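You operate a simulated robot arm through the tools that you are given. There is no shell and no other tool.

The job below is to be done with a simulated two-armed robot. You get a single attempt, and the scene is never put back.

TASK
Put the number block labelled "62" from the end of the wall bench beside the grey mat on top of the orange cartridge and the number block labelled "27" on top of the green cartridge. Fetch the black planter and set it on top of the orange box. Do these in any order. Set down upright: number block.

It is judged by the outcome, as a careful person would: the job done as asked, and still so three seconds after it is handed in. It fails if anything else is knocked over, pushed out of place, dropped, spilled or broken.

THE ROBOT
Two 7-joint arms with fingered hands on one trunk, on a base that moves. Base frame: it is fixed to the floor where the robot stands at the start and does not move with it; the origin is under the middle of the robot, x ahead of it, y to its left, z up. Lengths are in m, angles in degrees, forces in N, time in s.
The left shoulder is at the start at [0.2, 0.135, 0.795], the right one opposite. Each reaches about 0.885 m from its shoulder. Places, roughly: black planter [-1.75, 4, 0.75]; green cartridge [-3, -2.25, 0.75]; number block [-3, -2.25, 0.75]; orange box [-0.5, 1.25, 0.75]; orange cartridge [-3.25, -2.25, 0.75]. Payload 4 kg a hand.
Tool frame (each hand has its own): the origin (TCP) lies between the finger pads and is the grasp point; the fingertips stand 0.025 m ahead of it; z points along the fingers, y is the line along which they close. The gripper opens to 0.088 m; its body begins 0.029 m behind the TCP. The gripper is a hand of 4 fingers: y runs from the thumb to the fingers, the wrist lies at [-0.013, -0.106, -0.174] in the tool frame, and closing takes about 1.5 s.
Orientation is told as [roll, pitch, yaw] about the base's x, y, z axes, in that order, counted from this pose: with the fingers straight down and the wrist toward the robot, the tool's x, y and z point along [0, 1, 0], [1, 0, 0] and [0, 0, -1] of the base frame.

THE INTERFACE
- The arms move only by the tool drive_tool. It takes "left_series", "right_series" or both (then of equal length, played together; a hand with none holds still); each is a list of rows, each an object (a shift or turn left out is 0, a gripper value left out holds the last) with "offset": the shift along the base's x, y, z in m, a list of three; "delta_rot": the turn, a rotation vector about the base's x, y, z in degrees, a list of three. In form: [{"offset": [x, y, z], "delta_rot": [rx, ry, rz]}, ...]. A call has 1 to 20 rows; each row shifts and turns the commanded pose from where the row before left it. "left_jaw" and "right_jaw" are, for a hand that has rows, the opening in per cent of the stroke, from 0 (shut) to 100 (fully open), set as the call begins (left out, the last holds). Each row takes 0.2 s and may step no farther than 0.05 m and 8.6 degrees from the row before; otherwise, or with a gripper value out of range, the whole call is refused. A pose out of reach is approached as far as the arm can. The call stops where the force on the tool passes 40 N (or 10 N more than at its start, if that is more) or the arm is blocked; 0.2 s more then pass. The fingers move at their own pace (about 0.153 m/s each) and stop on an object; they squeeze with about 23 N. The grip force told is the motor's: it shows also when the fingers shut on nothing. Time passes only in rows, and 0.2 s behind the last, so rows that do not move let the fingers close. It gives the time, the measured TCP pose, the force on the tool (base axes), the opening and the grip force at its end, in the units of the frame above (readings bear some noise), with the torque about the TCP (base axes, N m) and any sound that the robot's microphone picked up.
- Cameras (640 x 400 px; columns grow to the right, rows downward): "scene" is now at [0.1347, -0.0112, 1.4298]; the picture's right is [-0.16, -0.99, 0.00], its down [-0.56, 0.09, -0.83] and it looks along [0.81, -0.14, -0.56] (base axes); focal length 289 px, centre (320, 200). "left" rides on the left gripper at [-0.064, -0.083, -0.098] in its tool frame; the picture's right is [-0.62, -0.37, 0.69], its down [0.71, -0.63, 0.30] and it looks along [0.32, 0.68, 0.65] (tool axes); focal length 265 px, centre (320, 200). "right" rides on the right gripper at [0.064, -0.083, -0.098] in its tool frame; the picture's right is [-0.62, 0.37, -0.69], its down [-0.71, -0.63, 0.30] and it looks along [-0.32, 0.68, 0.65] (tool axes); focal length 265 px, centre (320, 200). There is no depth. A picture from a camera that has moved, and an enlarged one, comes with that camera's place and axes in the base frame and with its lens. The place of the scene camera against the robot may be out by one fixed shift of up to 0.025 m in any direction.
- grab_frame(camera): a new picture of that camera. The clock stands still meanwhile.
- raise_lower(by): slides the trunk up (or, below 0, down) by that many m; the arms and the scene camera ride with it, the base frame stays. It gives what a move gives, with no picture.
- drive_base(legs): drives the robot by 1 to 6 legs, each [ahead, left, turn to the left] in m, m and degrees, along the robot's own axes; the way and the turn of a leg run together, so that a leg with both is an arc; at most 1.5 m and 180 degrees a leg. The arms and the cameras ride along, it lands a little off, and it stops where it bumps. It gives what a move gives.
- set_fingers(index, middle, ring, thumb_bend, thumb_turn, hand): sets how far each is bent, from 0 (flat) to 1 (curled in); at 0.3 the hand is open as for a grip, at 0.7 the pads meet at the TCP. One left out holds its place. A second passes; each finger stops where it meets its share of the squeeze, and holds until it gets a number again. A gripper value or a shape takes the hand back. It gives what a move gives, with no picture; readings hold the bend of each and the force on the fingers (four entries, about 0 where the hand has none), thumb and palm. thumb_turn goes from beside the hand (0) to across from the fingers (1), as for a grip.
- hand_shape(shape, hand): the hand has 4 fingers and takes this shape, open, in about a second: jaw (thumb against the fingers, like two jaws); tri (thumb and two fingers); tip (a fingertip pinch); poke (one finger out to press); point (the index stretched); flat (the hand flat); cup (the hand cupped); fist (a fist). The gripper value then closes the fingers along that shape, each until it touches; the sizes above hold for jaw. It gives what a move gives, with no picture.
- head_to(pan, tilt): turns the head with the scene camera to pan (to the left, within 97 degrees either way) and tilt (down, from -29 to 69), counted from straight ahead of the robot. It gives what a move gives.
- inspect(camera, box): a new picture of the part [left, top, right, bottom] of that camera's present view, enlarged. The clock stands still meanwhile.
- hand_in(): hands the job in; it is judged then, once.

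Nothing tells you exact positions but the pictures and the camera data. Unless the task says otherwise, let go and move clear before handing in.

The tools are called after "Request:" as a command line: name --argument value ..., lists and objects as JSON in quotes. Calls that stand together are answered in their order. drive_tool: Moves the arms, as the interface text tells. Its arguments: {"type":"object","properties":{"left_series":{"type":"array","items":{"type":"object","properties":{"offset":{"type":"array","items":{"type":"number"}},"delta_rot":{"type":"array","items":{"type":"number"}}}}},"left_jaw":{"type":"number"},"right_series":{"type":"array","items":{"type":"object","properties":{"offset":{"type":"array","items":{"type":"number"}},"delta_rot":{"type":"array","items":{"type":"number"}}}}},"right_jaw":{"type":"number"}},"required":[]} The other tools are called the same way: raise_lower (by) moves the trunk up or down; hand_shape (shape, hand) gives the hand a shape; set_fingers (index, middle, ring, thumb_bend, thumb_turn, hand) moves the fingers one by one; drive_base (legs) drives the base; head_to (pan, tilt) turns the head that bears the scene camera; grab_frame (camera) takes a picture; inspect (camera, box) takes an enlarged picture of a part of a camera's view; hand_in () hands the job in.

At the start:

```text
clock: 0.0
left_tcp_pos: [0.5414, 0.2546, 1.1268]
left_ee_rot: [0.0, 0.0, 0.0]
left_ft_force: [0.4, 1.1, 0.4]
left_ft_torque: [-0.02, 0.01, 0.0]
left_grip_width: 0.0876
left_gripper_force: 0.0
left_shape: jaw
left_bend: [0.3, 0.3, 0.3, 0.3, 0.98]
left_finger forces: [0.1, 0.0, 0.0, 0.1, 0.1, 0.0]
right_tcp_pos: [0.525, -0.2796, 1.0845]
right_ee_rot: [0.0, 0.0, 0.0]
right_ft_force: [0.1, 0.1, 0.0]
right_ft_torque: [-0.01, 0.01, -0.02]
right_grip_width: 0.0875
right_gripper_force: 0.2
right_shape: jaw
right_bend: [0.3, 0.3, 0.3, 0.3, 0.98]
right_finger forces: [0.1, 0.0, 0.1, 0.0, 0.1, 0.0]
trunk travel left (down, up): [-0.4, 0.37]
robot x, y, heading: [-0.0024, -0.0007, -0.1]
head pan, tilt (commanded): [-9.5, 34.4]
```

scene: 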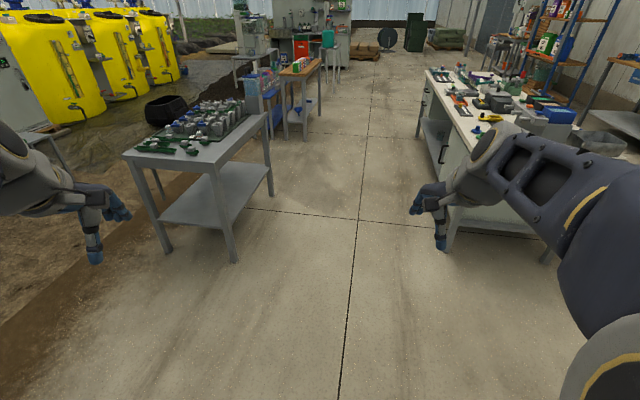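
right: 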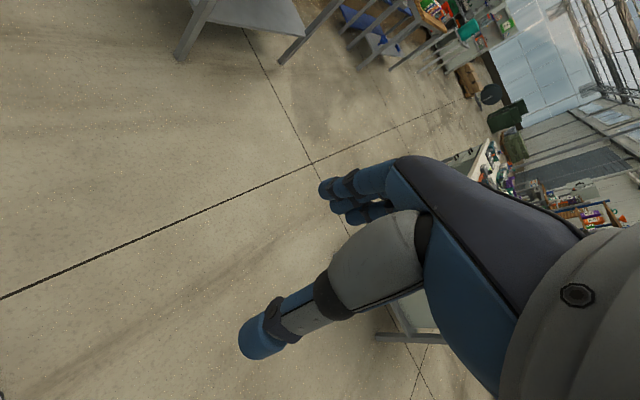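
left: 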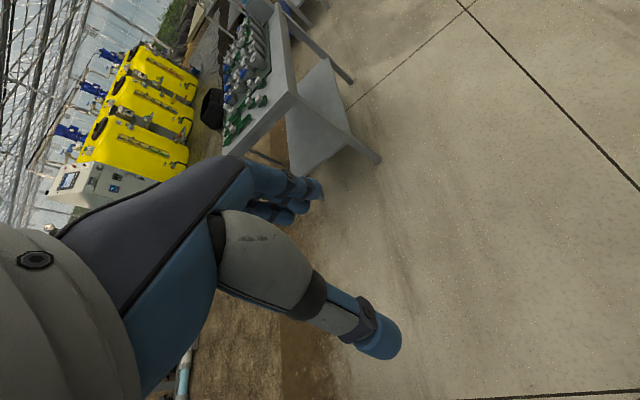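

I see a workshop with benches ahead; the targets are to the left and behind the robot according to the listed places. First I look around with the head.

Request:
head_to --pan 95 --tilt 25

Request:
grab_frame --camera "scene"

Request:
head_to --pan -95 --tilt 25

Request:
grab_frame --camera "scene"

```text
clock: 1.8
left_tcp_pos: [0.5426, 0.2546, 1.1265]
left_ee_rot: [0.0, 0.0, 0.0]
left_ft_force: [0.3, -0.6, -0.1]
left_ft_torque: [-0.04, 0.0, -0.03]
left_grip_width: 0.0877
left_gripper_force: 0.0
left_shape: jaw
left_bend: [0.3, 0.3, 0.3, 0.3, 0.98]
left_finger forces: [0.0, 0.0, 0.1, 0.1, 0.1, 0.0]
right_tcp_pos: [0.5264, -0.2801, 1.0854]
right_ee_rot: [0.0, 0.0, -0.1]
right_ft_force: [0.4, -0.1, 0.4]
right_ft_torque: [0.03, 0.02, 0.0]
right_grip_width: 0.0875
right_gripper_force: 0.0
right_shape: jaw
right_bend: [0.3, 0.3, 0.3, 0.3, 0.98]
right_finger forces: [0.0, 0.0, 0.0, 0.0, 0.0, 0.0]
trunk travel left (down, up): [-0.4, 0.37]
robot x, y, heading: [0.0006, -0.0027, 0.1]
head pan, tilt (commanded): [95.0, 25.0]
```

```text
taken
camera scene: at [0.0395, 0.0951, 1.4447], right [1.0, 0.09, 0.0], down [0.04, -0.42, -0.91], along [-0.08, 0.9, -0.42], focal length 289 px, centre (320, 200)
```

scene: 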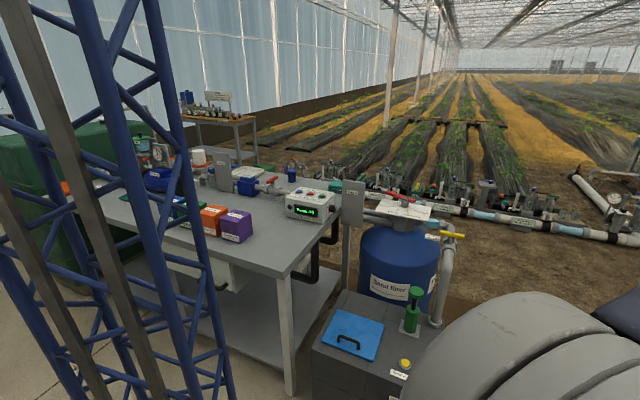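

```text
clock: 4.6
left_tcp_pos: [0.5411, 0.253, 1.1267]
left_ee_rot: [0.0, 0.0, 0.0]
left_ft_force: [0.2, -0.2, 0.7]
left_ft_torque: [0.02, 0.0, 0.0]
left_grip_width: 0.0879
left_gripper_force: 0.0
left_shape: jaw
left_bend: [0.3, 0.3, 0.3, 0.3, 0.98]
left_finger forces: [0.0, 0.0, 0.0, 0.0, 0.0, 0.0]
right_tcp_pos: [0.5253, -0.28, 1.0847]
right_ee_rot: [0.0, 0.0, 0.1]
right_ft_force: [0.0, 0.5, -0.3]
right_ft_torque: [0.02, 0.01, 0.0]
right_grip_width: 0.0876
right_gripper_force: 0.1
right_shape: jaw
right_bend: [0.3, 0.3, 0.3, 0.3, 0.98]
right_finger forces: [0.0, 0.0, 0.1, 0.1, 0.0, 0.0]
trunk travel left (down, up): [-0.4, 0.37]
robot x, y, heading: [0.0012, -0.0026, 0.1]
head pan, tilt (commanded): [-95.0, 25.0]
```

```text
taken
camera scene: at [0.0395, -0.0885, 1.4447], right [-1.0, 0.09, 0.0], down [0.04, 0.42, -0.91], along [-0.08, -0.9, -0.42], focal length 289 px, centre (320, 200)
```

scene: 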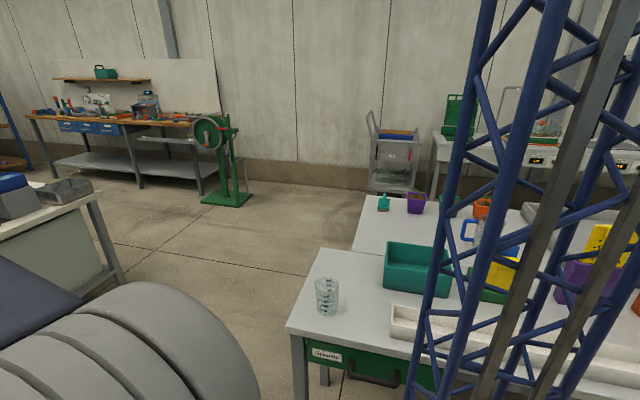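

The orange box sits on the left-hand table near [-0.56, 1.21], and the wall bench is visible far behind on the right. I'll move a little ahead for clearance and turn to look behind me.

Request:
drive_base --legs '[[0.35, 0, 0], [0, 0, 90]]'

Request:
head_to --pan 60 --tilt 20

Request:
grab_frame --camera "scene"

Request:
head_to --pan 0 --tilt 20

Request:
grab_frame --camera "scene"

```text
clock: 10.6
left_tcp_pos: [0.1249, 0.5527, 1.1264]
left_ee_rot: [-0.1, 0.1, 87.3]
left_ft_force: [0.4, -0.8, -0.5]
left_ft_torque: [0.02, 0.03, 0.03]
left_grip_width: 0.0875
left_gripper_force: 0.1
left_shape: jaw
left_bend: [0.3, 0.3, 0.3, 0.3, 0.98]
left_finger forces: [0.0, 0.0, 0.0, 0.0, 0.0, 0.1]
right_tcp_pos: [0.6571, 0.5116, 1.0847]
right_ee_rot: [-0.1, 0.0, 87.2]
right_ft_force: [0.2, -0.4, 0.2]
right_ft_torque: [0.0, 0.03, 0.02]
right_grip_width: 0.0878
right_gripper_force: 0.1
right_shape: jaw
right_bend: [0.3, 0.3, 0.3, 0.3, 0.98]
right_finger forces: [0.1, 0.1, 0.1, 0.0, 0.0, 0.1]
trunk travel left (down, up): [-0.4, 0.37]
robot x, y, heading: [0.352, 0.0008, 87.2]
head pan, tilt (commanded): [-95.0, 25.0]
```

```text
clock: 13.0
left_tcp_pos: [0.1246, 0.5535, 1.1266]
left_ee_rot: [0.0, 0.0, 87.4]
left_ft_force: [0.2, -0.1, -0.6]
left_ft_torque: [-0.01, -0.01, -0.01]
left_grip_width: 0.0877
left_gripper_force: 0.1
left_shape: jaw
left_bend: [0.3, 0.3, 0.3, 0.3, 0.98]
left_finger forces: [0.0, 0.1, 0.0, 0.1, 0.1, 0.1]
right_tcp_pos: [0.6571, 0.5122, 1.0848]
right_ee_rot: [0.0, 0.0, 87.3]
right_ft_force: [-0.4, -0.8, 0.6]
right_ft_torque: [-0.02, 0.0, -0.02]
right_grip_width: 0.0879
right_gripper_force: 0.0
right_shape: jaw
right_bend: [0.3, 0.3, 0.3, 0.3, 0.98]
right_finger forces: [0.1, 0.0, 0.1, 0.0, 0.0, 0.0]
trunk travel left (down, up): [-0.4, 0.37]
robot x, y, heading: [0.3529, 0.0009, 87.3]
head pan, tilt (commanded): [60.0, 20.0]
```

```text
taken
camera scene: at [0.2646, 0.1143, 1.4527], right [0.54, 0.84, 0.0], down [0.29, -0.18, -0.94], along [-0.79, 0.51, -0.34], focal length 289 px, centre (320, 200)
```

scene: 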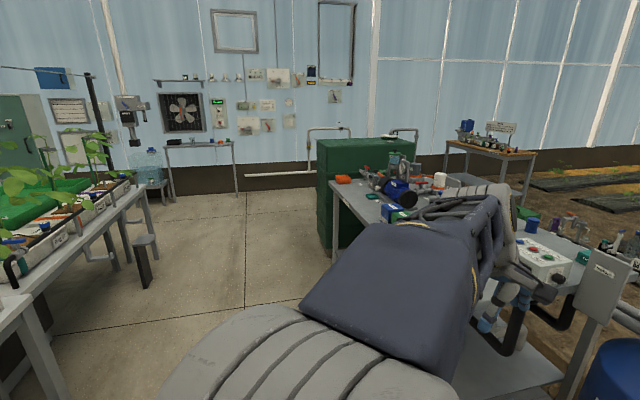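

```text
clock: 14.3
left_tcp_pos: [0.124, 0.5546, 1.1254]
left_ee_rot: [0.0, 0.0, 87.4]
left_ft_force: [0.6, 0.0, -0.2]
left_ft_torque: [-0.01, -0.02, -0.01]
left_grip_width: 0.0877
left_gripper_force: 0.0
left_shape: jaw
left_bend: [0.3, 0.3, 0.3, 0.3, 0.98]
left_finger forces: [0.0, 0.0, 0.0, 0.1, 0.0, 0.0]
right_tcp_pos: [0.6571, 0.5129, 1.0859]
right_ee_rot: [0.0, 0.0, 87.4]
right_ft_force: [0.0, 0.2, -0.1]
right_ft_torque: [-0.02, -0.03, 0.01]
right_grip_width: 0.0875
right_gripper_force: 0.1
right_shape: jaw
right_bend: [0.3, 0.3, 0.3, 0.3, 0.98]
right_finger forces: [0.0, 0.0, 0.0, 0.1, 0.0, 0.0]
trunk travel left (down, up): [-0.4, 0.37]
robot x, y, heading: [0.3511, 0.002, 87.5]
head pan, tilt (commanded): [0.0, 20.0]
```

```text
taken
camera scene: at [0.3473, 0.1569, 1.4527], right [1.0, -0.05, 0.0], down [-0.02, -0.34, -0.94], along [0.04, 0.94, -0.34], focal length 289 px, centre (320, 200)
```

scene: 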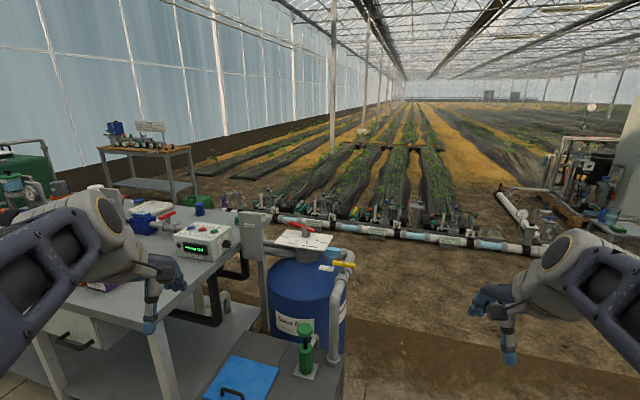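

The left table holds the orange box; the brown table with plants in the distance should carry the black planter. I'll zoom in on both.

Request:
inspect --camera "scene" --box '[80, 100, 240, 200]'

Request:
head_to --pan 35 --tilt 25

Request:
grab_frame --camera "scene"

Request:
head_to --pan 97 --tilt 20

Request:
grab_frame --camera "scene"

```text
4.00 times, centred on (160, 150) of scene
camera zoom: at [0.3473, 0.1569, 1.4527], right [1.0, -0.05, 0.0], down [-0.02, -0.34, -0.94], along [0.04, 0.94, -0.34], focal length 1156 px, centre (960, 400)
```

zoom: 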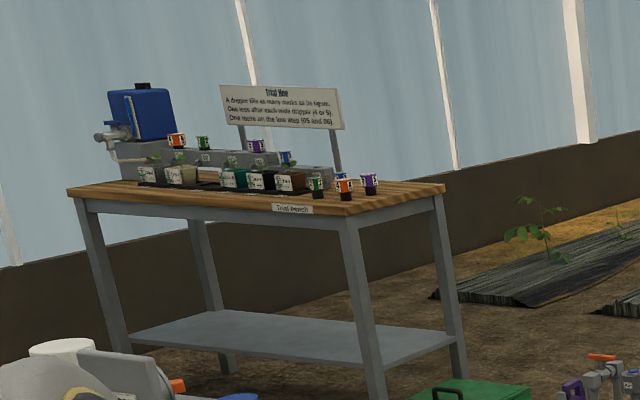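

```text
clock: 15.3
left_tcp_pos: [0.1249, 0.5535, 1.1255]
left_ee_rot: [0.0, -0.1, 87.2]
left_ft_force: [0.2, 0.3, -0.4]
left_ft_torque: [-0.01, 0.0, 0.0]
left_grip_width: 0.0877
left_gripper_force: 0.1
left_shape: jaw
left_bend: [0.3, 0.3, 0.3, 0.3, 0.98]
left_finger forces: [0.0, 0.0, 0.0, 0.1, 0.1, 0.0]
right_tcp_pos: [0.6569, 0.5126, 1.0848]
right_ee_rot: [0.1, -0.1, 87.3]
right_ft_force: [-0.2, -0.8, -0.6]
right_ft_torque: [-0.01, -0.02, -0.01]
right_grip_width: 0.0875
right_gripper_force: 0.1
right_shape: jaw
right_bend: [0.3, 0.3, 0.3, 0.3, 0.98]
right_finger forces: [0.1, 0.0, 0.0, 0.1, 0.0, 0.1]
trunk travel left (down, up): [-0.4, 0.37]
robot x, y, heading: [0.3517, -0.0004, 87.4]
head pan, tilt (commanded): [35.0, 25.0]
```

```text
taken
camera scene: at [0.2938, 0.1419, 1.4447], right [0.85, 0.53, 0.0], down [0.23, -0.36, -0.91], along [-0.48, 0.77, -0.42], focal length 289 px, centre (320, 200)
```

scene: 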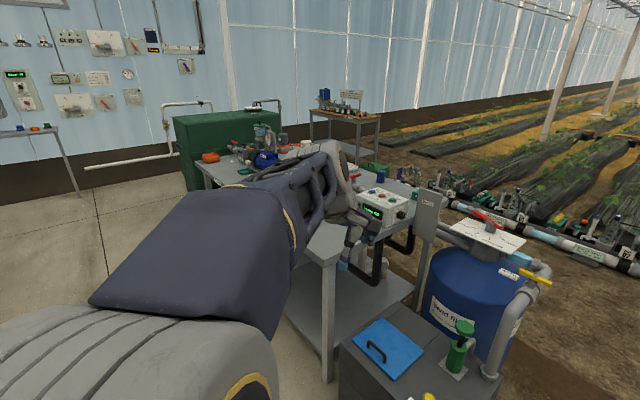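

```text
clock: 16.6
left_tcp_pos: [0.1245, 0.5534, 1.1258]
left_ee_rot: [0.0, 0.0, 87.3]
left_ft_force: [0.8, -0.6, 0.4]
left_ft_torque: [0.01, 0.0, -0.02]
left_grip_width: 0.0875
left_gripper_force: 0.1
left_shape: jaw
left_bend: [0.3, 0.3, 0.3, 0.3, 0.98]
left_finger forces: [0.1, 0.1, 0.0, 0.0, 0.1, 0.1]
right_tcp_pos: [0.6559, 0.5117, 1.0851]
right_ee_rot: [0.0, 0.0, 87.2]
right_ft_force: [-0.2, 0.4, 0.4]
right_ft_torque: [-0.02, -0.01, 0.01]
right_grip_width: 0.0876
right_gripper_force: 0.1
right_shape: jaw
right_bend: [0.3, 0.3, 0.3, 0.3, 0.98]
right_finger forces: [0.1, 0.0, 0.0, 0.1, 0.1, 0.0]
trunk travel left (down, up): [-0.4, 0.37]
robot x, y, heading: [0.3498, 0.0017, 87.4]
head pan, tilt (commanded): [97.0, 20.0]
```

```text
taken
camera scene: at [0.2501, 0.057, 1.4527], right [-0.07, 1.0, 0.0], down [0.34, 0.03, -0.94], along [-0.94, -0.07, -0.34], focal length 289 px, centre (320, 200)
```

scene: 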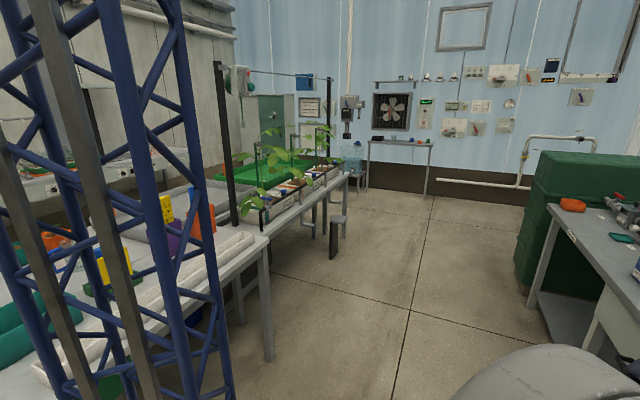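

The room is turned about 20° to my frame; the "Trial bench" far back holds small labelled planters. I'll turn to face down the aisle (heading about 159°) and look before driving.

Request:
drive_base --legs '[[0, 0, 72]]'

Request:
head_to --pan 0 --tilt 30

Request:
grab_frame --camera "scene"

```text
clock: 20.1
left_tcp_pos: [-0.2445, -0.0386, 1.1259]
left_ee_rot: [-0.1, 0.1, 158.6]
left_ft_force: [-0.3, -0.3, -0.1]
left_ft_torque: [0.01, -0.03, 0.02]
left_grip_width: 0.0878
left_gripper_force: 0.0
left_shape: jaw
left_bend: [0.3, 0.3, 0.3, 0.3, 0.98]
left_finger forces: [0.0, 0.0, 0.0, 0.0, 0.1, 0.0]
right_tcp_pos: [-0.0336, 0.4514, 1.0843]
right_ee_rot: [0.0, 0.0, 158.6]
right_ft_force: [0.0, -0.5, 0.1]
right_ft_torque: [-0.01, -0.01, 0.04]
right_grip_width: 0.0877
right_gripper_force: 0.0
right_shape: jaw
right_bend: [0.3, 0.3, 0.3, 0.3, 0.98]
right_finger forces: [0.1, 0.0, 0.0, 0.1, 0.1, 0.0]
trunk travel left (down, up): [-0.4, 0.37]
robot x, y, heading: [0.3532, -0.0018, 158.4]
head pan, tilt (commanded): [97.0, 20.0]
```

```text
clock: 21.9
left_tcp_pos: [-0.244, -0.037, 1.1255]
left_ee_rot: [0.0, 0.0, 158.6]
left_ft_force: [-0.3, -0.2, 0.3]
left_ft_torque: [0.0, 0.0, 0.0]
left_grip_width: 0.0875
left_gripper_force: 0.1
left_shape: jaw
left_bend: [0.3, 0.3, 0.3, 0.3, 0.98]
left_finger forces: [0.0, 0.1, 0.0, 0.0, 0.1, 0.0]
right_tcp_pos: [-0.035, 0.4522, 1.0841]
right_ee_rot: [0.0, 0.0, 158.7]
right_ft_force: [0.2, -1.0, -0.6]
right_ft_torque: [0.0, 0.03, -0.01]
right_grip_width: 0.0876
right_gripper_force: 0.2
right_shape: jaw
right_bend: [0.3, 0.3, 0.3, 0.3, 0.98]
right_finger forces: [0.0, 0.0, 0.0, 0.1, 0.1, 0.1]
trunk travel left (down, up): [-0.4, 0.37]
robot x, y, heading: [0.3533, 0.0015, 158.6]
head pan, tilt (commanded): [0.0, 30.0]
```

```text
taken
camera scene: at [0.1999, 0.0587, 1.4367], right [0.36, 0.93, 0.0], down [0.47, -0.18, -0.87], along [-0.81, 0.32, -0.5], focal length 289 px, centre (320, 200)
```

scene: 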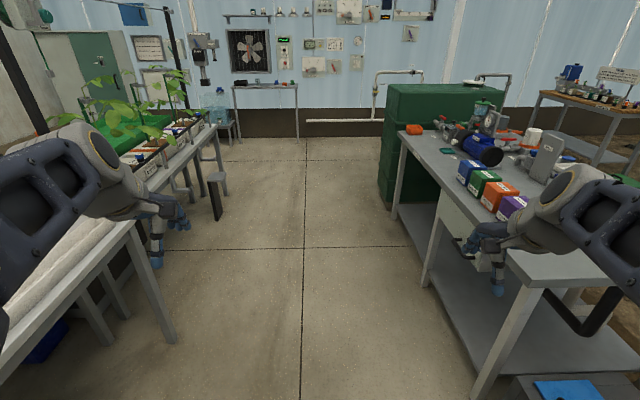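

The aisle is clear; boxes in a row (blue, green, orange, purple) are on the right-hand table. Now I drive down the aisle toward the wall.

Request:
drive_base --legs '[[0, 0, 2.5], [1.5, 0, 0], [1.0, 0, 0]]'

Request:
grab_frame --camera "scene"

Request:
head_to --pan -60 --tilt 25

Request:
grab_frame --camera "scene"

```text
clock: 34.5
left_tcp_pos: [-2.6123, 0.7199, 1.1256]
left_ee_rot: [0.0, 0.1, 161.4]
left_ft_force: [-0.3, 0.0, -1.1]
left_ft_torque: [0.0, -0.01, -0.02]
left_grip_width: 0.0874
left_gripper_force: 0.1
left_shape: jaw
left_bend: [0.3, 0.3, 0.3, 0.3, 0.98]
left_finger forces: [0.0, 0.1, 0.0, 0.0, 0.0, 0.0]
right_tcp_pos: [-2.4253, 1.2208, 1.086]
right_ee_rot: [0.1, 0.0, 161.4]
right_ft_force: [-0.8, 0.3, 0.2]
right_ft_torque: [-0.04, 0.02, 0.0]
right_grip_width: 0.0875
right_gripper_force: 0.0
right_shape: jaw
right_bend: [0.3, 0.3, 0.3, 0.3, 0.98]
right_finger forces: [0.1, 0.0, 0.1, 0.0, 0.0, 0.0]
trunk travel left (down, up): [-0.4, 0.37]
robot x, y, heading: [-2.0208, 0.7896, 161.5]
head pan, tilt (commanded): [0.0, 30.0]
```

```text
taken
camera scene: at [-2.1731, 0.8394, 1.4367], right [0.32, 0.95, 0.0], down [0.47, -0.16, -0.87], along [-0.82, 0.28, -0.5], focal length 289 px, centre (320, 200)
```

scene: 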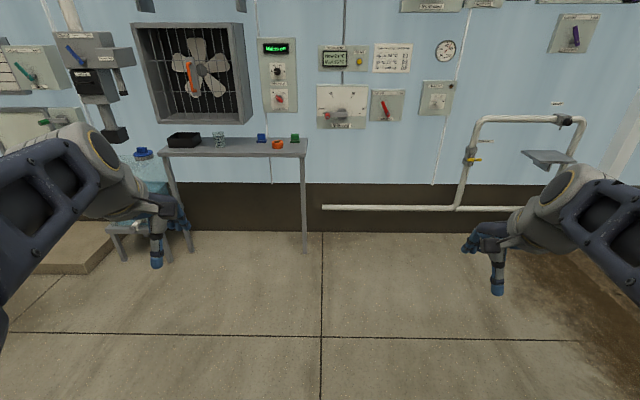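

```text
clock: 35.8
left_tcp_pos: [-2.6118, 0.7204, 1.1266]
left_ee_rot: [0.0, 0.0, 161.4]
left_ft_force: [0.3, 1.3, -0.1]
left_ft_torque: [0.02, -0.01, 0.01]
left_grip_width: 0.0877
left_gripper_force: 0.1
left_shape: jaw
left_bend: [0.3, 0.3, 0.3, 0.3, 0.98]
left_finger forces: [0.1, 0.0, 0.1, 0.1, 0.0, 0.0]
right_tcp_pos: [-2.4251, 1.2203, 1.0851]
right_ee_rot: [0.0, 0.0, 161.4]
right_ft_force: [0.4, 0.3, 0.1]
right_ft_torque: [-0.01, 0.02, 0.0]
right_grip_width: 0.0878
right_gripper_force: 0.1
right_shape: jaw
right_bend: [0.3, 0.3, 0.3, 0.3, 0.98]
right_finger forces: [0.1, 0.0, 0.1, 0.0, 0.0, 0.0]
trunk travel left (down, up): [-0.4, 0.37]
robot x, y, heading: [-2.0181, 0.7871, 161.6]
head pan, tilt (commanded): [-60.0, 25.0]
```

```text
taken
camera scene: at [-2.1057, 0.9009, 1.4446], right [0.98, 0.2, 0.0], down [0.08, -0.41, -0.91], along [-0.18, 0.89, -0.42], focal length 289 px, centre (320, 200)
```

scene: 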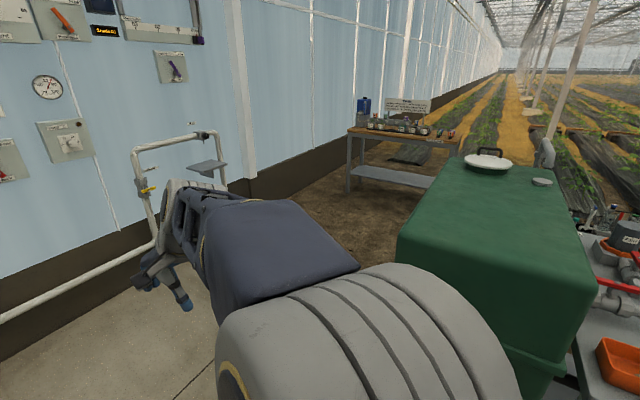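

The bench with the planters is ahead-right past the green tank, and the corridor is wide enough. I'll zoom on the bench to see the planters.

Request:
inspect --camera "scene" --box '[335, 85, 475, 172]'

```text
4.57 times, centred on (405, 128) of scene
camera zoom: at [-2.1057, 0.9009, 1.4446], right [0.98, 0.2, 0.0], down [0.08, -0.41, -0.91], along [-0.18, 0.89, -0.42], focal length 1321 px, centre (-69, 527)
```

zoom: 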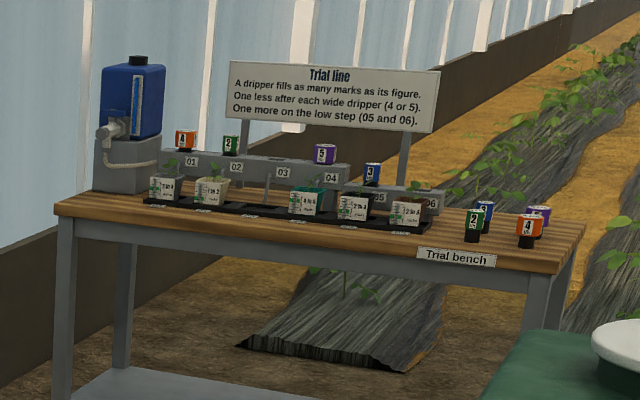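

Path is clear: drive ahead 1.1 m, turn right 90° and go up to the trial bench, stopping short to look at the planters.

Request:
drive_base --legs '[[1.0, 0, 0], [0, 0, -90], [1.5, 0, 0], [0.55, 0, 0]]'

Request:
head_to --pan 0 --tilt 30

Request:
grab_frame --camera "scene"

```text
clock: 54.5
left_tcp_pos: [-2.3471, 3.6459, 1.1256]
left_ee_rot: [0.0, 0.1, 70.6]
left_ft_force: [0.4, 0.4, -0.2]
left_ft_torque: [0.01, 0.0, -0.03]
left_grip_width: 0.0876
left_gripper_force: 0.0
left_shape: jaw
left_bend: [0.3, 0.3, 0.3, 0.3, 0.98]
left_finger forces: [0.0, 0.1, 0.0, 0.0, 0.0, 0.1]
right_tcp_pos: [-1.8475, 3.4532, 1.0837]
right_ee_rot: [0.0, 0.0, 70.7]
right_ft_force: [0.9, 0.9, -0.6]
right_ft_torque: [-0.01, 0.02, 0.02]
right_grip_width: 0.0876
right_gripper_force: 0.1
right_shape: jaw
right_bend: [0.3, 0.3, 0.3, 0.3, 0.98]
right_finger forces: [0.0, 0.0, 0.0, 0.1, 0.0, 0.0]
trunk travel left (down, up): [-0.4, 0.37]
robot x, y, heading: [-2.2863, 3.046, 70.5]
head pan, tilt (commanded): [-60.0, 25.0]
```

```text
clock: 55.8
left_tcp_pos: [-2.3453, 3.6463, 1.1264]
left_ee_rot: [0.0, 0.1, 70.6]
left_ft_force: [0.7, 0.3, 0.1]
left_ft_torque: [0.0, -0.03, 0.0]
left_grip_width: 0.0877
left_gripper_force: 0.1
left_shape: jaw
left_bend: [0.3, 0.3, 0.3, 0.3, 0.98]
left_finger forces: [0.0, 0.0, 0.0, 0.1, 0.0, 0.0]
right_tcp_pos: [-1.8481, 3.4546, 1.0856]
right_ee_rot: [0.0, 0.0, 70.6]
right_ft_force: [-0.7, -0.4, 0.4]
right_ft_torque: [0.03, -0.02, 0.01]
right_grip_width: 0.0875
right_gripper_force: 0.0
right_shape: jaw
right_bend: [0.3, 0.3, 0.3, 0.3, 0.98]
right_finger forces: [0.0, 0.1, 0.1, 0.0, 0.0, 0.1]
trunk travel left (down, up): [-0.4, 0.37]
robot x, y, heading: [-2.2834, 3.0481, 70.5]
head pan, tilt (commanded): [0.0, 30.0]
```

```text
taken
camera scene: at [-2.2491, 3.1963, 1.4367], right [0.94, -0.33, 0.0], down [-0.17, -0.47, -0.87], along [0.29, 0.82, -0.5], focal length 289 px, centre (320, 200)
```

scene: 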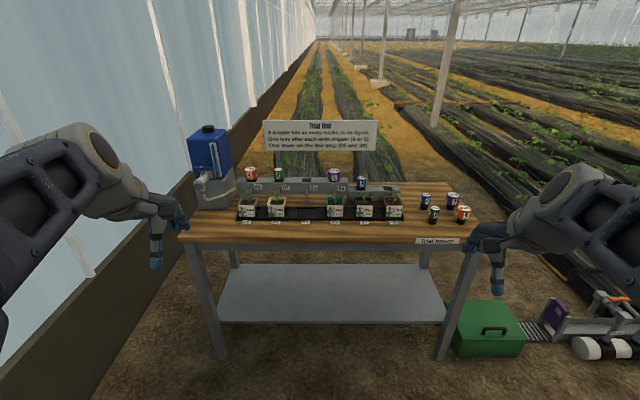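

I'm in front of the trial bench. I'll zoom in on the planters to find the black one.

Request:
inspect --camera "scene" --box '[220, 155, 420, 255]'

Request:
inspect --camera "scene" --box '[230, 180, 310, 230]'

Request:
inspect --camera "scene" --box '[320, 180, 420, 230]'

```text
3.20 times, centred on (320, 205) of scene
camera zoom: at [-2.2491, 3.1963, 1.4367], right [0.94, -0.33, 0.0], down [-0.17, -0.47, -0.87], along [0.29, 0.82, -0.5], focal length 925 px, centre (320, 184)
```

zoom: 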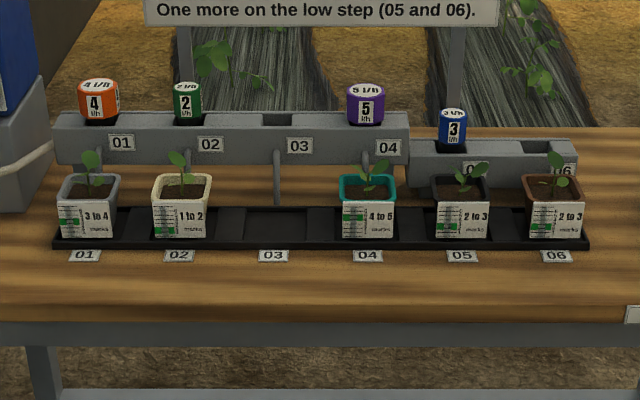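

```text
8.00 times, centred on (270, 205) of scene
camera zoom: at [-2.2491, 3.1963, 1.4367], right [0.94, -0.33, 0.0], down [-0.17, -0.47, -0.87], along [0.29, 0.82, -0.5], focal length 2312 px, centre (720, 160)
```

zoom: 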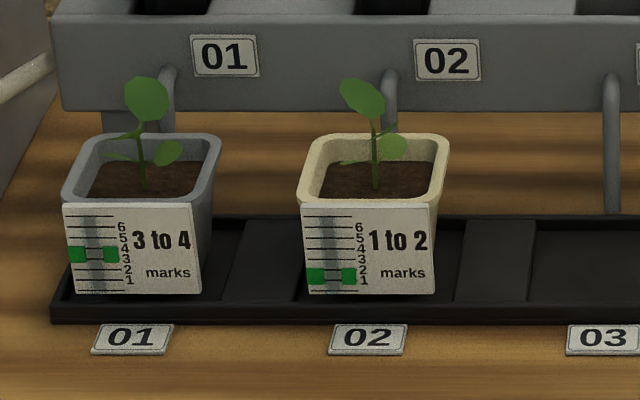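

```text
6.40 times, centred on (370, 205) of scene
camera zoom: at [-2.2491, 3.1963, 1.4367], right [0.94, -0.33, 0.0], down [-0.17, -0.47, -0.87], along [0.29, 0.82, -0.5], focal length 1849 px, centre (0, 168)
```

zoom: 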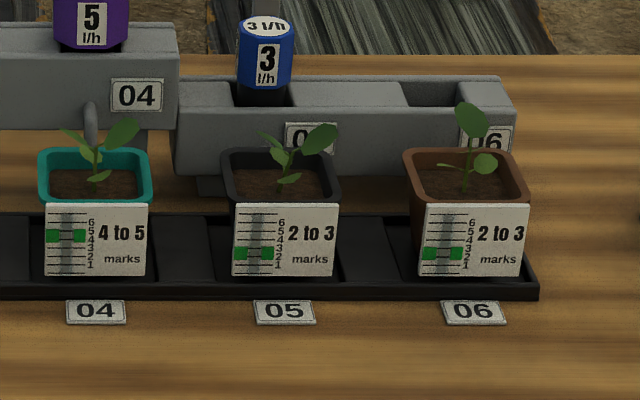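

The black planter is at station 05 (grey 01, cream 02, teal 04, brown 06). I'll come closer, then inspect it with the right hand's camera.

Request:
drive_base --legs '[[0.38, 0, 0]]'

Request:
head_to --pan -10 --tilt 40

Request:
grab_frame --camera "scene"

Request:
grab_frame --camera "right"

```text
clock: 58.2
left_tcp_pos: [-2.2243, 3.9988, 1.1252]
left_ee_rot: [0.0, 0.0, 70.8]
left_ft_force: [-0.8, 0.2, 0.7]
left_ft_torque: [0.01, -0.02, -0.01]
left_grip_width: 0.0875
left_gripper_force: 0.1
left_shape: jaw
left_bend: [0.3, 0.3, 0.3, 0.3, 0.98]
left_finger forces: [0.1, 0.1, 0.1, 0.0, 0.0, 0.1]
right_tcp_pos: [-1.7272, 3.8079, 1.0848]
right_ee_rot: [0.0, 0.1, 70.8]
right_ft_force: [-0.5, -0.7, -0.1]
right_ft_torque: [0.02, -0.06, 0.0]
right_grip_width: 0.0875
right_gripper_force: 0.0
right_shape: jaw
right_bend: [0.3, 0.3, 0.3, 0.3, 0.98]
right_finger forces: [0.1, 0.0, 0.0, 0.1, 0.1, 0.0]
trunk travel left (down, up): [-0.4, 0.37]
robot x, y, heading: [-2.166, 3.4045, 70.6]
head pan, tilt (commanded): [0.0, 30.0]
```

```text
clock: 58.9
left_tcp_pos: [-2.2241, 3.9984, 1.1271]
left_ee_rot: [0.0, -0.1, 70.8]
left_ft_force: [-0.3, 1.0, 0.4]
left_ft_torque: [0.02, -0.01, 0.0]
left_grip_width: 0.0875
left_gripper_force: 0.0
left_shape: jaw
left_bend: [0.3, 0.3, 0.3, 0.3, 0.98]
left_finger forces: [0.1, 0.1, 0.0, 0.1, 0.0, 0.0]
right_tcp_pos: [-1.7264, 3.8084, 1.0842]
right_ee_rot: [0.0, 0.0, 70.9]
right_ft_force: [0.2, 0.7, -0.5]
right_ft_torque: [0.0, 0.0, 0.01]
right_grip_width: 0.0879
right_gripper_force: 0.1
right_shape: jaw
right_bend: [0.3, 0.3, 0.3, 0.3, 0.98]
right_finger forces: [0.0, 0.1, 0.1, 0.1, 0.0, 0.0]
trunk travel left (down, up): [-0.4, 0.37]
robot x, y, heading: [-2.1651, 3.3995, 70.8]
head pan, tilt (commanded): [-10.0, 40.0]
```

```text
taken
camera scene: at [-2.1145, 3.5386, 1.4214], right [0.87, -0.49, 0.0], down [-0.31, -0.56, -0.77], along [0.37, 0.67, -0.64], focal length 289 px, centre (320, 200)
```

scene: 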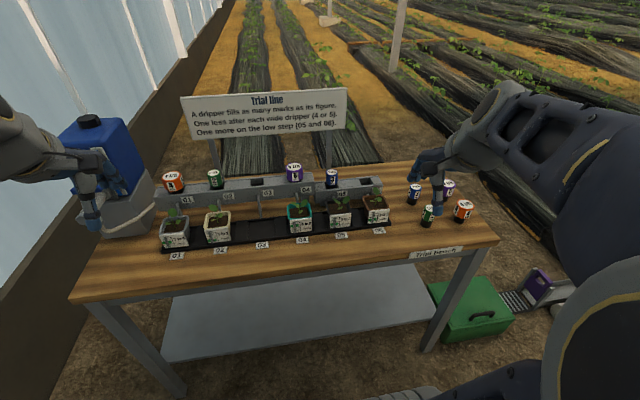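

```text
taken
camera right: at [-1.8143, 3.751, 1.1819], right [0.71, 0.14, 0.69], down [0.47, -0.83, -0.3], along [0.53, 0.54, -0.65], focal length 265 px, centre (320, 200)
```

right: 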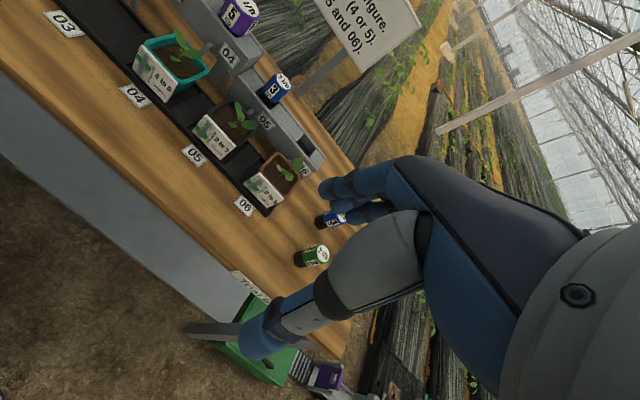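

The pot at 05 is about 0.72 m ahead and 0.17 m right of me. I'll rotate the right hand so its fingers close sideways with a forward-down tilt, staying high and clear of the bench.

Request:
drive_tool --right_series '[{"delta_rot": [0, 0, 8.2]}, {"delta_rot": [0, 0, 8.2]}, {"delta_rot": [0, 0, 8.2]}, {"delta_rot": [0, 0, 8.2]}, {"delta_rot": [0, 0, 8.2]}, {"delta_rot": [0, 0, 8.2]}, {"delta_rot": [0, 0, 8.2]}, {"delta_rot": [0, 0, 8.2]}, {"delta_rot": [0, 0, 8.2]}, {"delta_rot": [0, 0, 8.2]}, {"delta_rot": [0, 0, 8.0]}]' --right_jaw 100

Request:
grab_frame --camera "right"

Request:
grab_frame --camera "scene"

```text
clock: 61.3
left_tcp_pos: [-2.2241, 3.9997, 1.126]
left_ee_rot: [0.0, 0.0, 70.8]
left_ft_force: [-0.1, 1.5, -0.8]
left_ft_torque: [0.01, 0.01, 0.03]
left_grip_width: 0.0876
left_gripper_force: 0.0
left_shape: jaw
left_bend: [0.3, 0.3, 0.3, 0.3, 0.98]
left_finger forces: [0.1, 0.1, 0.0, 0.1, 0.0, 0.1]
right_tcp_pos: [-1.7266, 3.8073, 1.0856]
right_ee_rot: [0.0, 0.0, 161.0]
right_ft_force: [0.4, -0.6, -0.8]
right_ft_torque: [-0.02, 0.0, -0.01]
right_grip_width: 0.0875
right_gripper_force: 0.1
right_shape: jaw
right_bend: [0.3, 0.3, 0.3, 0.3, 0.98]
right_finger forces: [0.0, 0.1, 0.0, 0.1, 0.0, 0.1]
trunk travel left (down, up): [-0.4, 0.37]
robot x, y, heading: [-2.161, 3.4036, 70.7]
head pan, tilt (commanded): [-10.0, 40.0]
```

```text
taken
camera right: at [-1.6686, 3.7205, 1.1826], right [-0.15, 0.71, 0.69], down [0.83, 0.47, -0.3], along [-0.54, 0.53, -0.65], focal length 265 px, centre (320, 200)
```

right: 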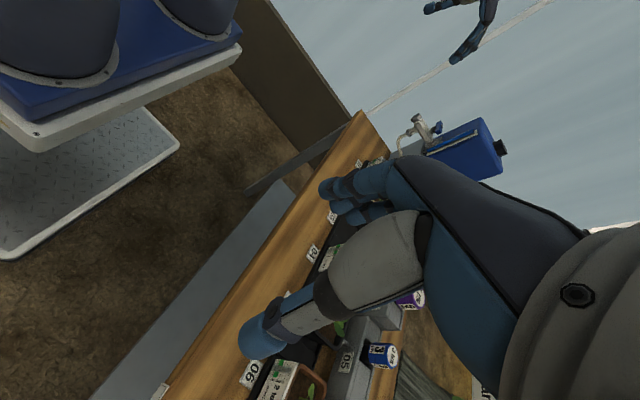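

```text
taken
camera scene: at [-2.1144, 3.5385, 1.4213], right [0.87, -0.49, 0.0], down [-0.31, -0.56, -0.77], along [0.37, 0.67, -0.64], focal length 289 px, centre (320, 200)
```

scene: 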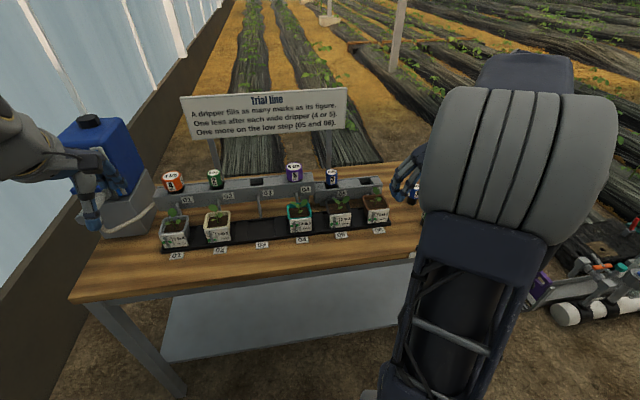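

The rotation worked. Now I tilt the fingers forward by 45°, keeping the tool point still.

Request:
drive_tool --right_series '[{"delta_rot": [7.08, -2.47, 0]}, {"delta_rot": [7.08, -2.47, 0]}, {"delta_rot": [7.08, -2.47, 0]}, {"delta_rot": [7.08, -2.47, 0]}, {"delta_rot": [7.08, -2.47, 0]}, {"delta_rot": [7.08, -2.47, 0]}]'

Request:
grab_frame --camera "right"

Request:
grab_frame --camera "scene"

```text
clock: 62.7
left_tcp_pos: [-2.2248, 3.9994, 1.1266]
left_ee_rot: [0.1, 0.0, 70.8]
left_ft_force: [0.0, -0.6, 0.7]
left_ft_torque: [-0.01, -0.01, 0.0]
left_grip_width: 0.0876
left_gripper_force: 0.1
left_shape: jaw
left_bend: [0.3, 0.3, 0.3, 0.3, 0.98]
left_finger forces: [0.0, 0.0, 0.0, 0.0, 0.0, 0.0]
right_tcp_pos: [-1.7262, 3.8098, 1.0849]
right_ee_rot: [-45.1, 0.1, 160.7]
right_ft_force: [-0.4, 0.6, -0.4]
right_ft_torque: [-0.01, -0.02, -0.01]
right_grip_width: 0.0878
right_gripper_force: 0.0
right_shape: jaw
right_bend: [0.3, 0.3, 0.3, 0.3, 0.98]
right_finger forces: [0.0, 0.1, 0.1, 0.0, 0.1, 0.0]
trunk travel left (down, up): [-0.4, 0.37]
robot x, y, heading: [-2.1631, 3.4064, 70.7]
head pan, tilt (commanded): [-10.0, 40.0]
```

```text
taken
camera right: at [-1.685, 3.6731, 1.1077], right [-0.37, 0.07, 0.93], down [0.83, 0.47, 0.29], along [-0.42, 0.88, -0.23], focal length 265 px, centre (320, 200)
```

right: 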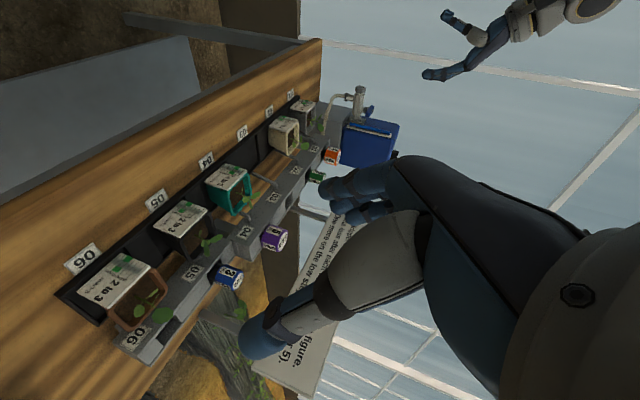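

```text
taken
camera scene: at [-2.1144, 3.5386, 1.4213], right [0.87, -0.49, 0.0], down [-0.31, -0.56, -0.77], along [0.37, 0.67, -0.64], focal length 289 px, centre (320, 200)
```

scene: 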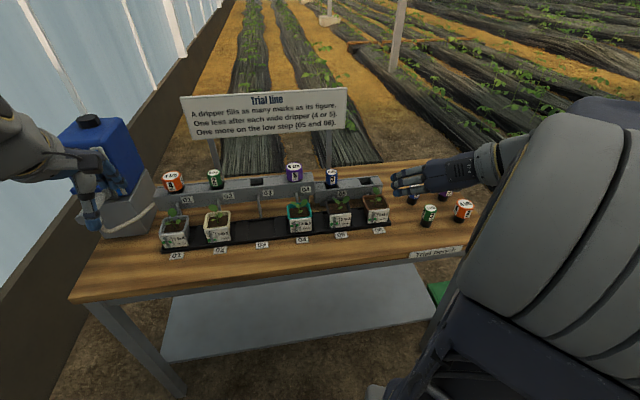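

The hand camera now sees the pots well. I'll zoom in on pot 05 for measurement.

Request:
inspect --camera "right" --box '[130, 175, 250, 275]'

Request:
inspect --camera "scene" --box '[280, 170, 400, 245]'

```text
4.00 times, centred on (190, 225) of right
camera zoom: at [-1.685, 3.6731, 1.1077], right [-0.37, 0.07, 0.93], down [0.83, 0.47, 0.29], along [-0.42, 0.88, -0.23], focal length 1062 px, centre (840, 100)
```

zoom: 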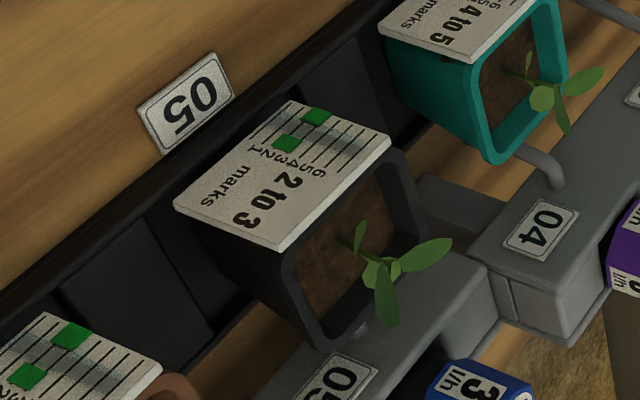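

```text
5.33 times, centred on (340, 208) of scene
camera zoom: at [-2.1144, 3.5386, 1.4213], right [0.87, -0.49, 0.0], down [-0.31, -0.56, -0.77], along [0.37, 0.67, -0.64], focal length 1541 px, centre (213, 160)
```

zoom: 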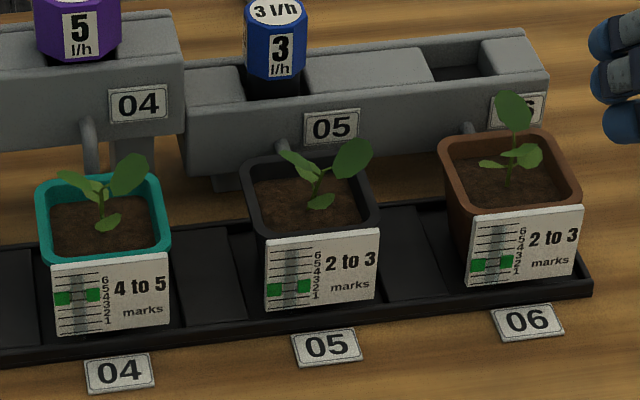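

Triangulating the label corners puts pot 05's centre near [-1.746, 4.072] with the rim at z≈0.842. I'll move to a pre-grasp point in front of and above it and check again.

Request:
drive_tool --right_series '[{"offset": [-0.0084, 0.0292, -0.0266]}, {"offset": [-0.0084, 0.0292, -0.0266]}, {"offset": [-0.0084, 0.0292, -0.0266]}, {"offset": [-0.0084, 0.0292, -0.0266]}, {"offset": [-0.0084, 0.0292, -0.0266]}, {"offset": [-0.0084, 0.0292, -0.0266]}]'

Request:
inspect --camera "right" --box '[60, 130, 360, 330]'

Request:
grab_frame --camera "right"

Request:
inspect --camera "scene" --box '[250, 150, 450, 275]'

```text
clock: 64.1
left_tcp_pos: [-2.2244, 4.0001, 1.1248]
left_ee_rot: [0.0, 0.1, 70.7]
left_ft_force: [-0.4, -0.1, -0.9]
left_ft_torque: [0.0, 0.0, 0.02]
left_grip_width: 0.0874
left_gripper_force: 0.1
left_shape: jaw
left_bend: [0.3, 0.3, 0.3, 0.3, 0.98]
left_finger forces: [0.0, 0.0, 0.0, 0.1, 0.1, 0.0]
right_tcp_pos: [-1.7733, 3.9831, 0.9244]
right_ee_rot: [-44.9, 0.0, 160.6]
right_ft_force: [-1.3, 0.2, 0.8]
right_ft_torque: [-0.06, -0.05, -0.05]
right_grip_width: 0.0876
right_gripper_force: 0.2
right_shape: jaw
right_bend: [0.3, 0.3, 0.3, 0.3, 0.98]
right_finger forces: [0.1, 0.1, 0.0, 0.0, 0.0, 0.0]
right hand out of reach, approached as far as the arm can: row 2
trunk travel left (down, up): [-0.4, 0.37]
robot x, y, heading: [-2.1619, 3.4054, 70.6]
head pan, tilt (commanded): [-10.0, 40.0]
```

```text
2.00 times, centred on (210, 230) of right
camera zoom: at [-1.7326, 3.8474, 0.9478], right [-0.36, 0.08, 0.93], down [0.83, 0.47, 0.29], along [-0.41, 0.88, -0.23], focal length 531 px, centre (540, 140)
```

zoom: 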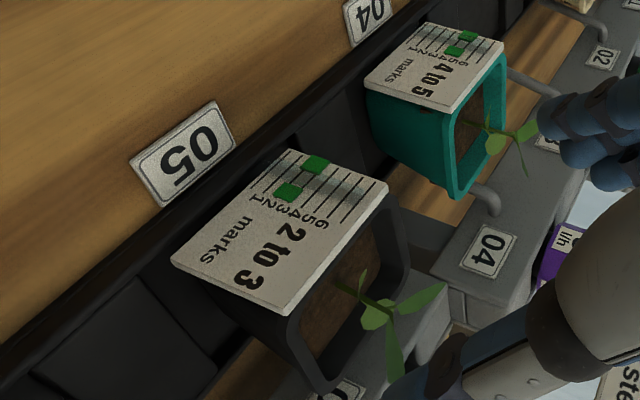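

```text
taken
camera right: at [-1.7326, 3.8474, 0.9478], right [-0.36, 0.08, 0.93], down [0.83, 0.47, 0.29], along [-0.41, 0.88, -0.23], focal length 265 px, centre (320, 200)
```

right: 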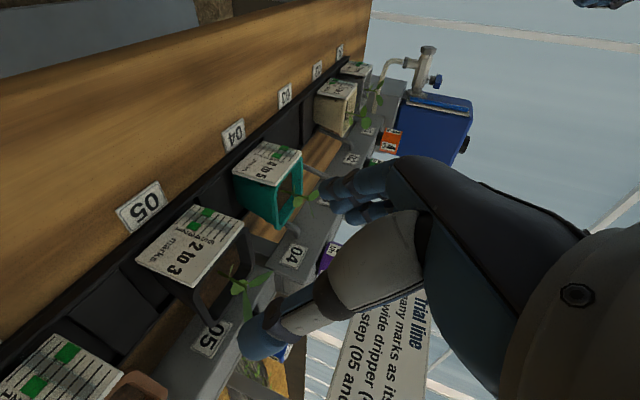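

```text
3.20 times, centred on (350, 212) of scene
camera zoom: at [-2.1148, 3.5393, 1.4213], right [0.87, -0.49, 0.0], down [-0.31, -0.56, -0.77], along [0.37, 0.67, -0.64], focal length 925 px, centre (224, 160)
```

zoom: 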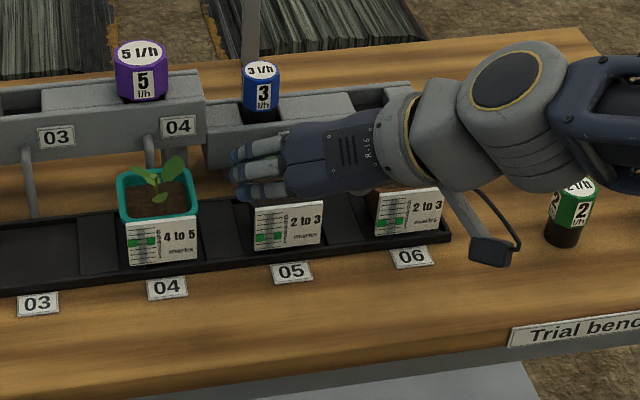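

Hand is above-front of pot 05, with TCP projection consistent. I'll advance halfway along the approach and check again.

Request:
drive_tool --right_series '[{"offset": [0.0045, 0.014, -0.0137]}, {"offset": [0.0045, 0.014, -0.0137]}, {"offset": [0.0045, 0.014, -0.0137]}]'

Request:
grab_frame --camera "right"

Request:
inspect --camera "scene" --box '[280, 160, 400, 235]'

```text
clock: 64.9
left_tcp_pos: [-2.2251, 3.9987, 1.1266]
left_ee_rot: [0.0, 0.0, 70.8]
left_ft_force: [0.0, 0.2, 0.3]
left_ft_torque: [-0.03, 0.02, 0.02]
left_grip_width: 0.0876
left_gripper_force: 0.1
left_shape: jaw
left_bend: [0.3, 0.3, 0.3, 0.3, 0.98]
left_finger forces: [0.0, 0.0, 0.0, 0.0, 0.0, 0.0]
right_tcp_pos: [-1.7599, 4.0274, 0.8842]
right_ee_rot: [-45.0, 0.0, 160.9]
right_ft_force: [-1.0, -0.1, -0.4]
right_ft_torque: [-0.01, -0.01, -0.01]
right_grip_width: 0.088
right_gripper_force: 0.1
right_shape: jaw
right_bend: [0.3, 0.3, 0.3, 0.3, 0.98]
right_finger forces: [0.0, 0.0, 0.1, 0.1, 0.0, 0.0]
trunk travel left (down, up): [-0.4, 0.37]
robot x, y, heading: [-2.1621, 3.4031, 71.1]
head pan, tilt (commanded): [-10.0, 40.0]
```

```text
taken
camera right: at [-1.7188, 3.8918, 0.9062], right [-0.37, 0.07, 0.93], down [0.83, 0.47, 0.29], along [-0.42, 0.88, -0.23], focal length 265 px, centre (320, 200)
```

right: 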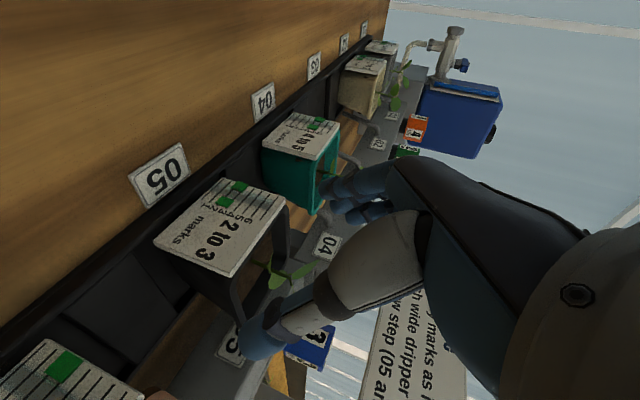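

```text
5.33 times, centred on (340, 198) of scene
camera zoom: at [-2.1145, 3.5385, 1.4214], right [0.87, -0.49, 0.0], down [-0.31, -0.56, -0.77], along [0.37, 0.67, -0.64], focal length 1541 px, centre (213, 213)
```

zoom: 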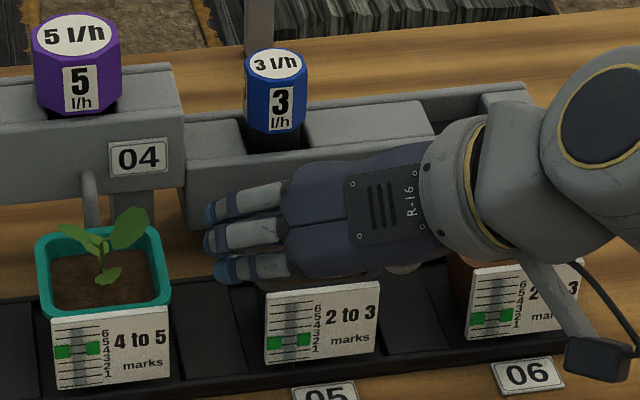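

The hand straddles pot 05 laterally with its plant between thumb and fingers. I'll zoom to refine the lateral offset before the last 5 cm.

Request:
inspect --camera "right" --box '[140, 150, 380, 350]'

```text
2.00 times, centred on (260, 250) of right
camera zoom: at [-1.7188, 3.8918, 0.9062], right [-0.37, 0.07, 0.93], down [0.83, 0.47, 0.29], along [-0.42, 0.88, -0.23], focal length 531 px, centre (440, 100)
```

zoom: 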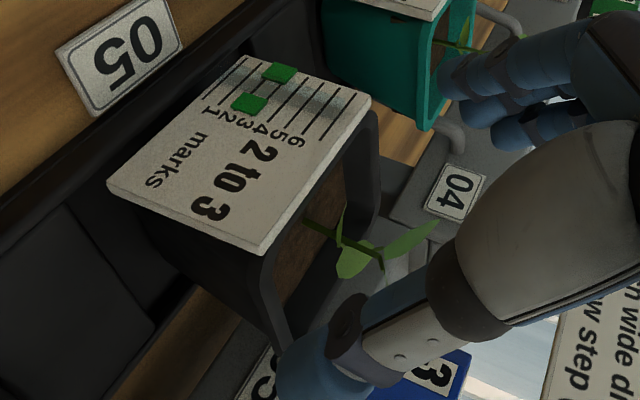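

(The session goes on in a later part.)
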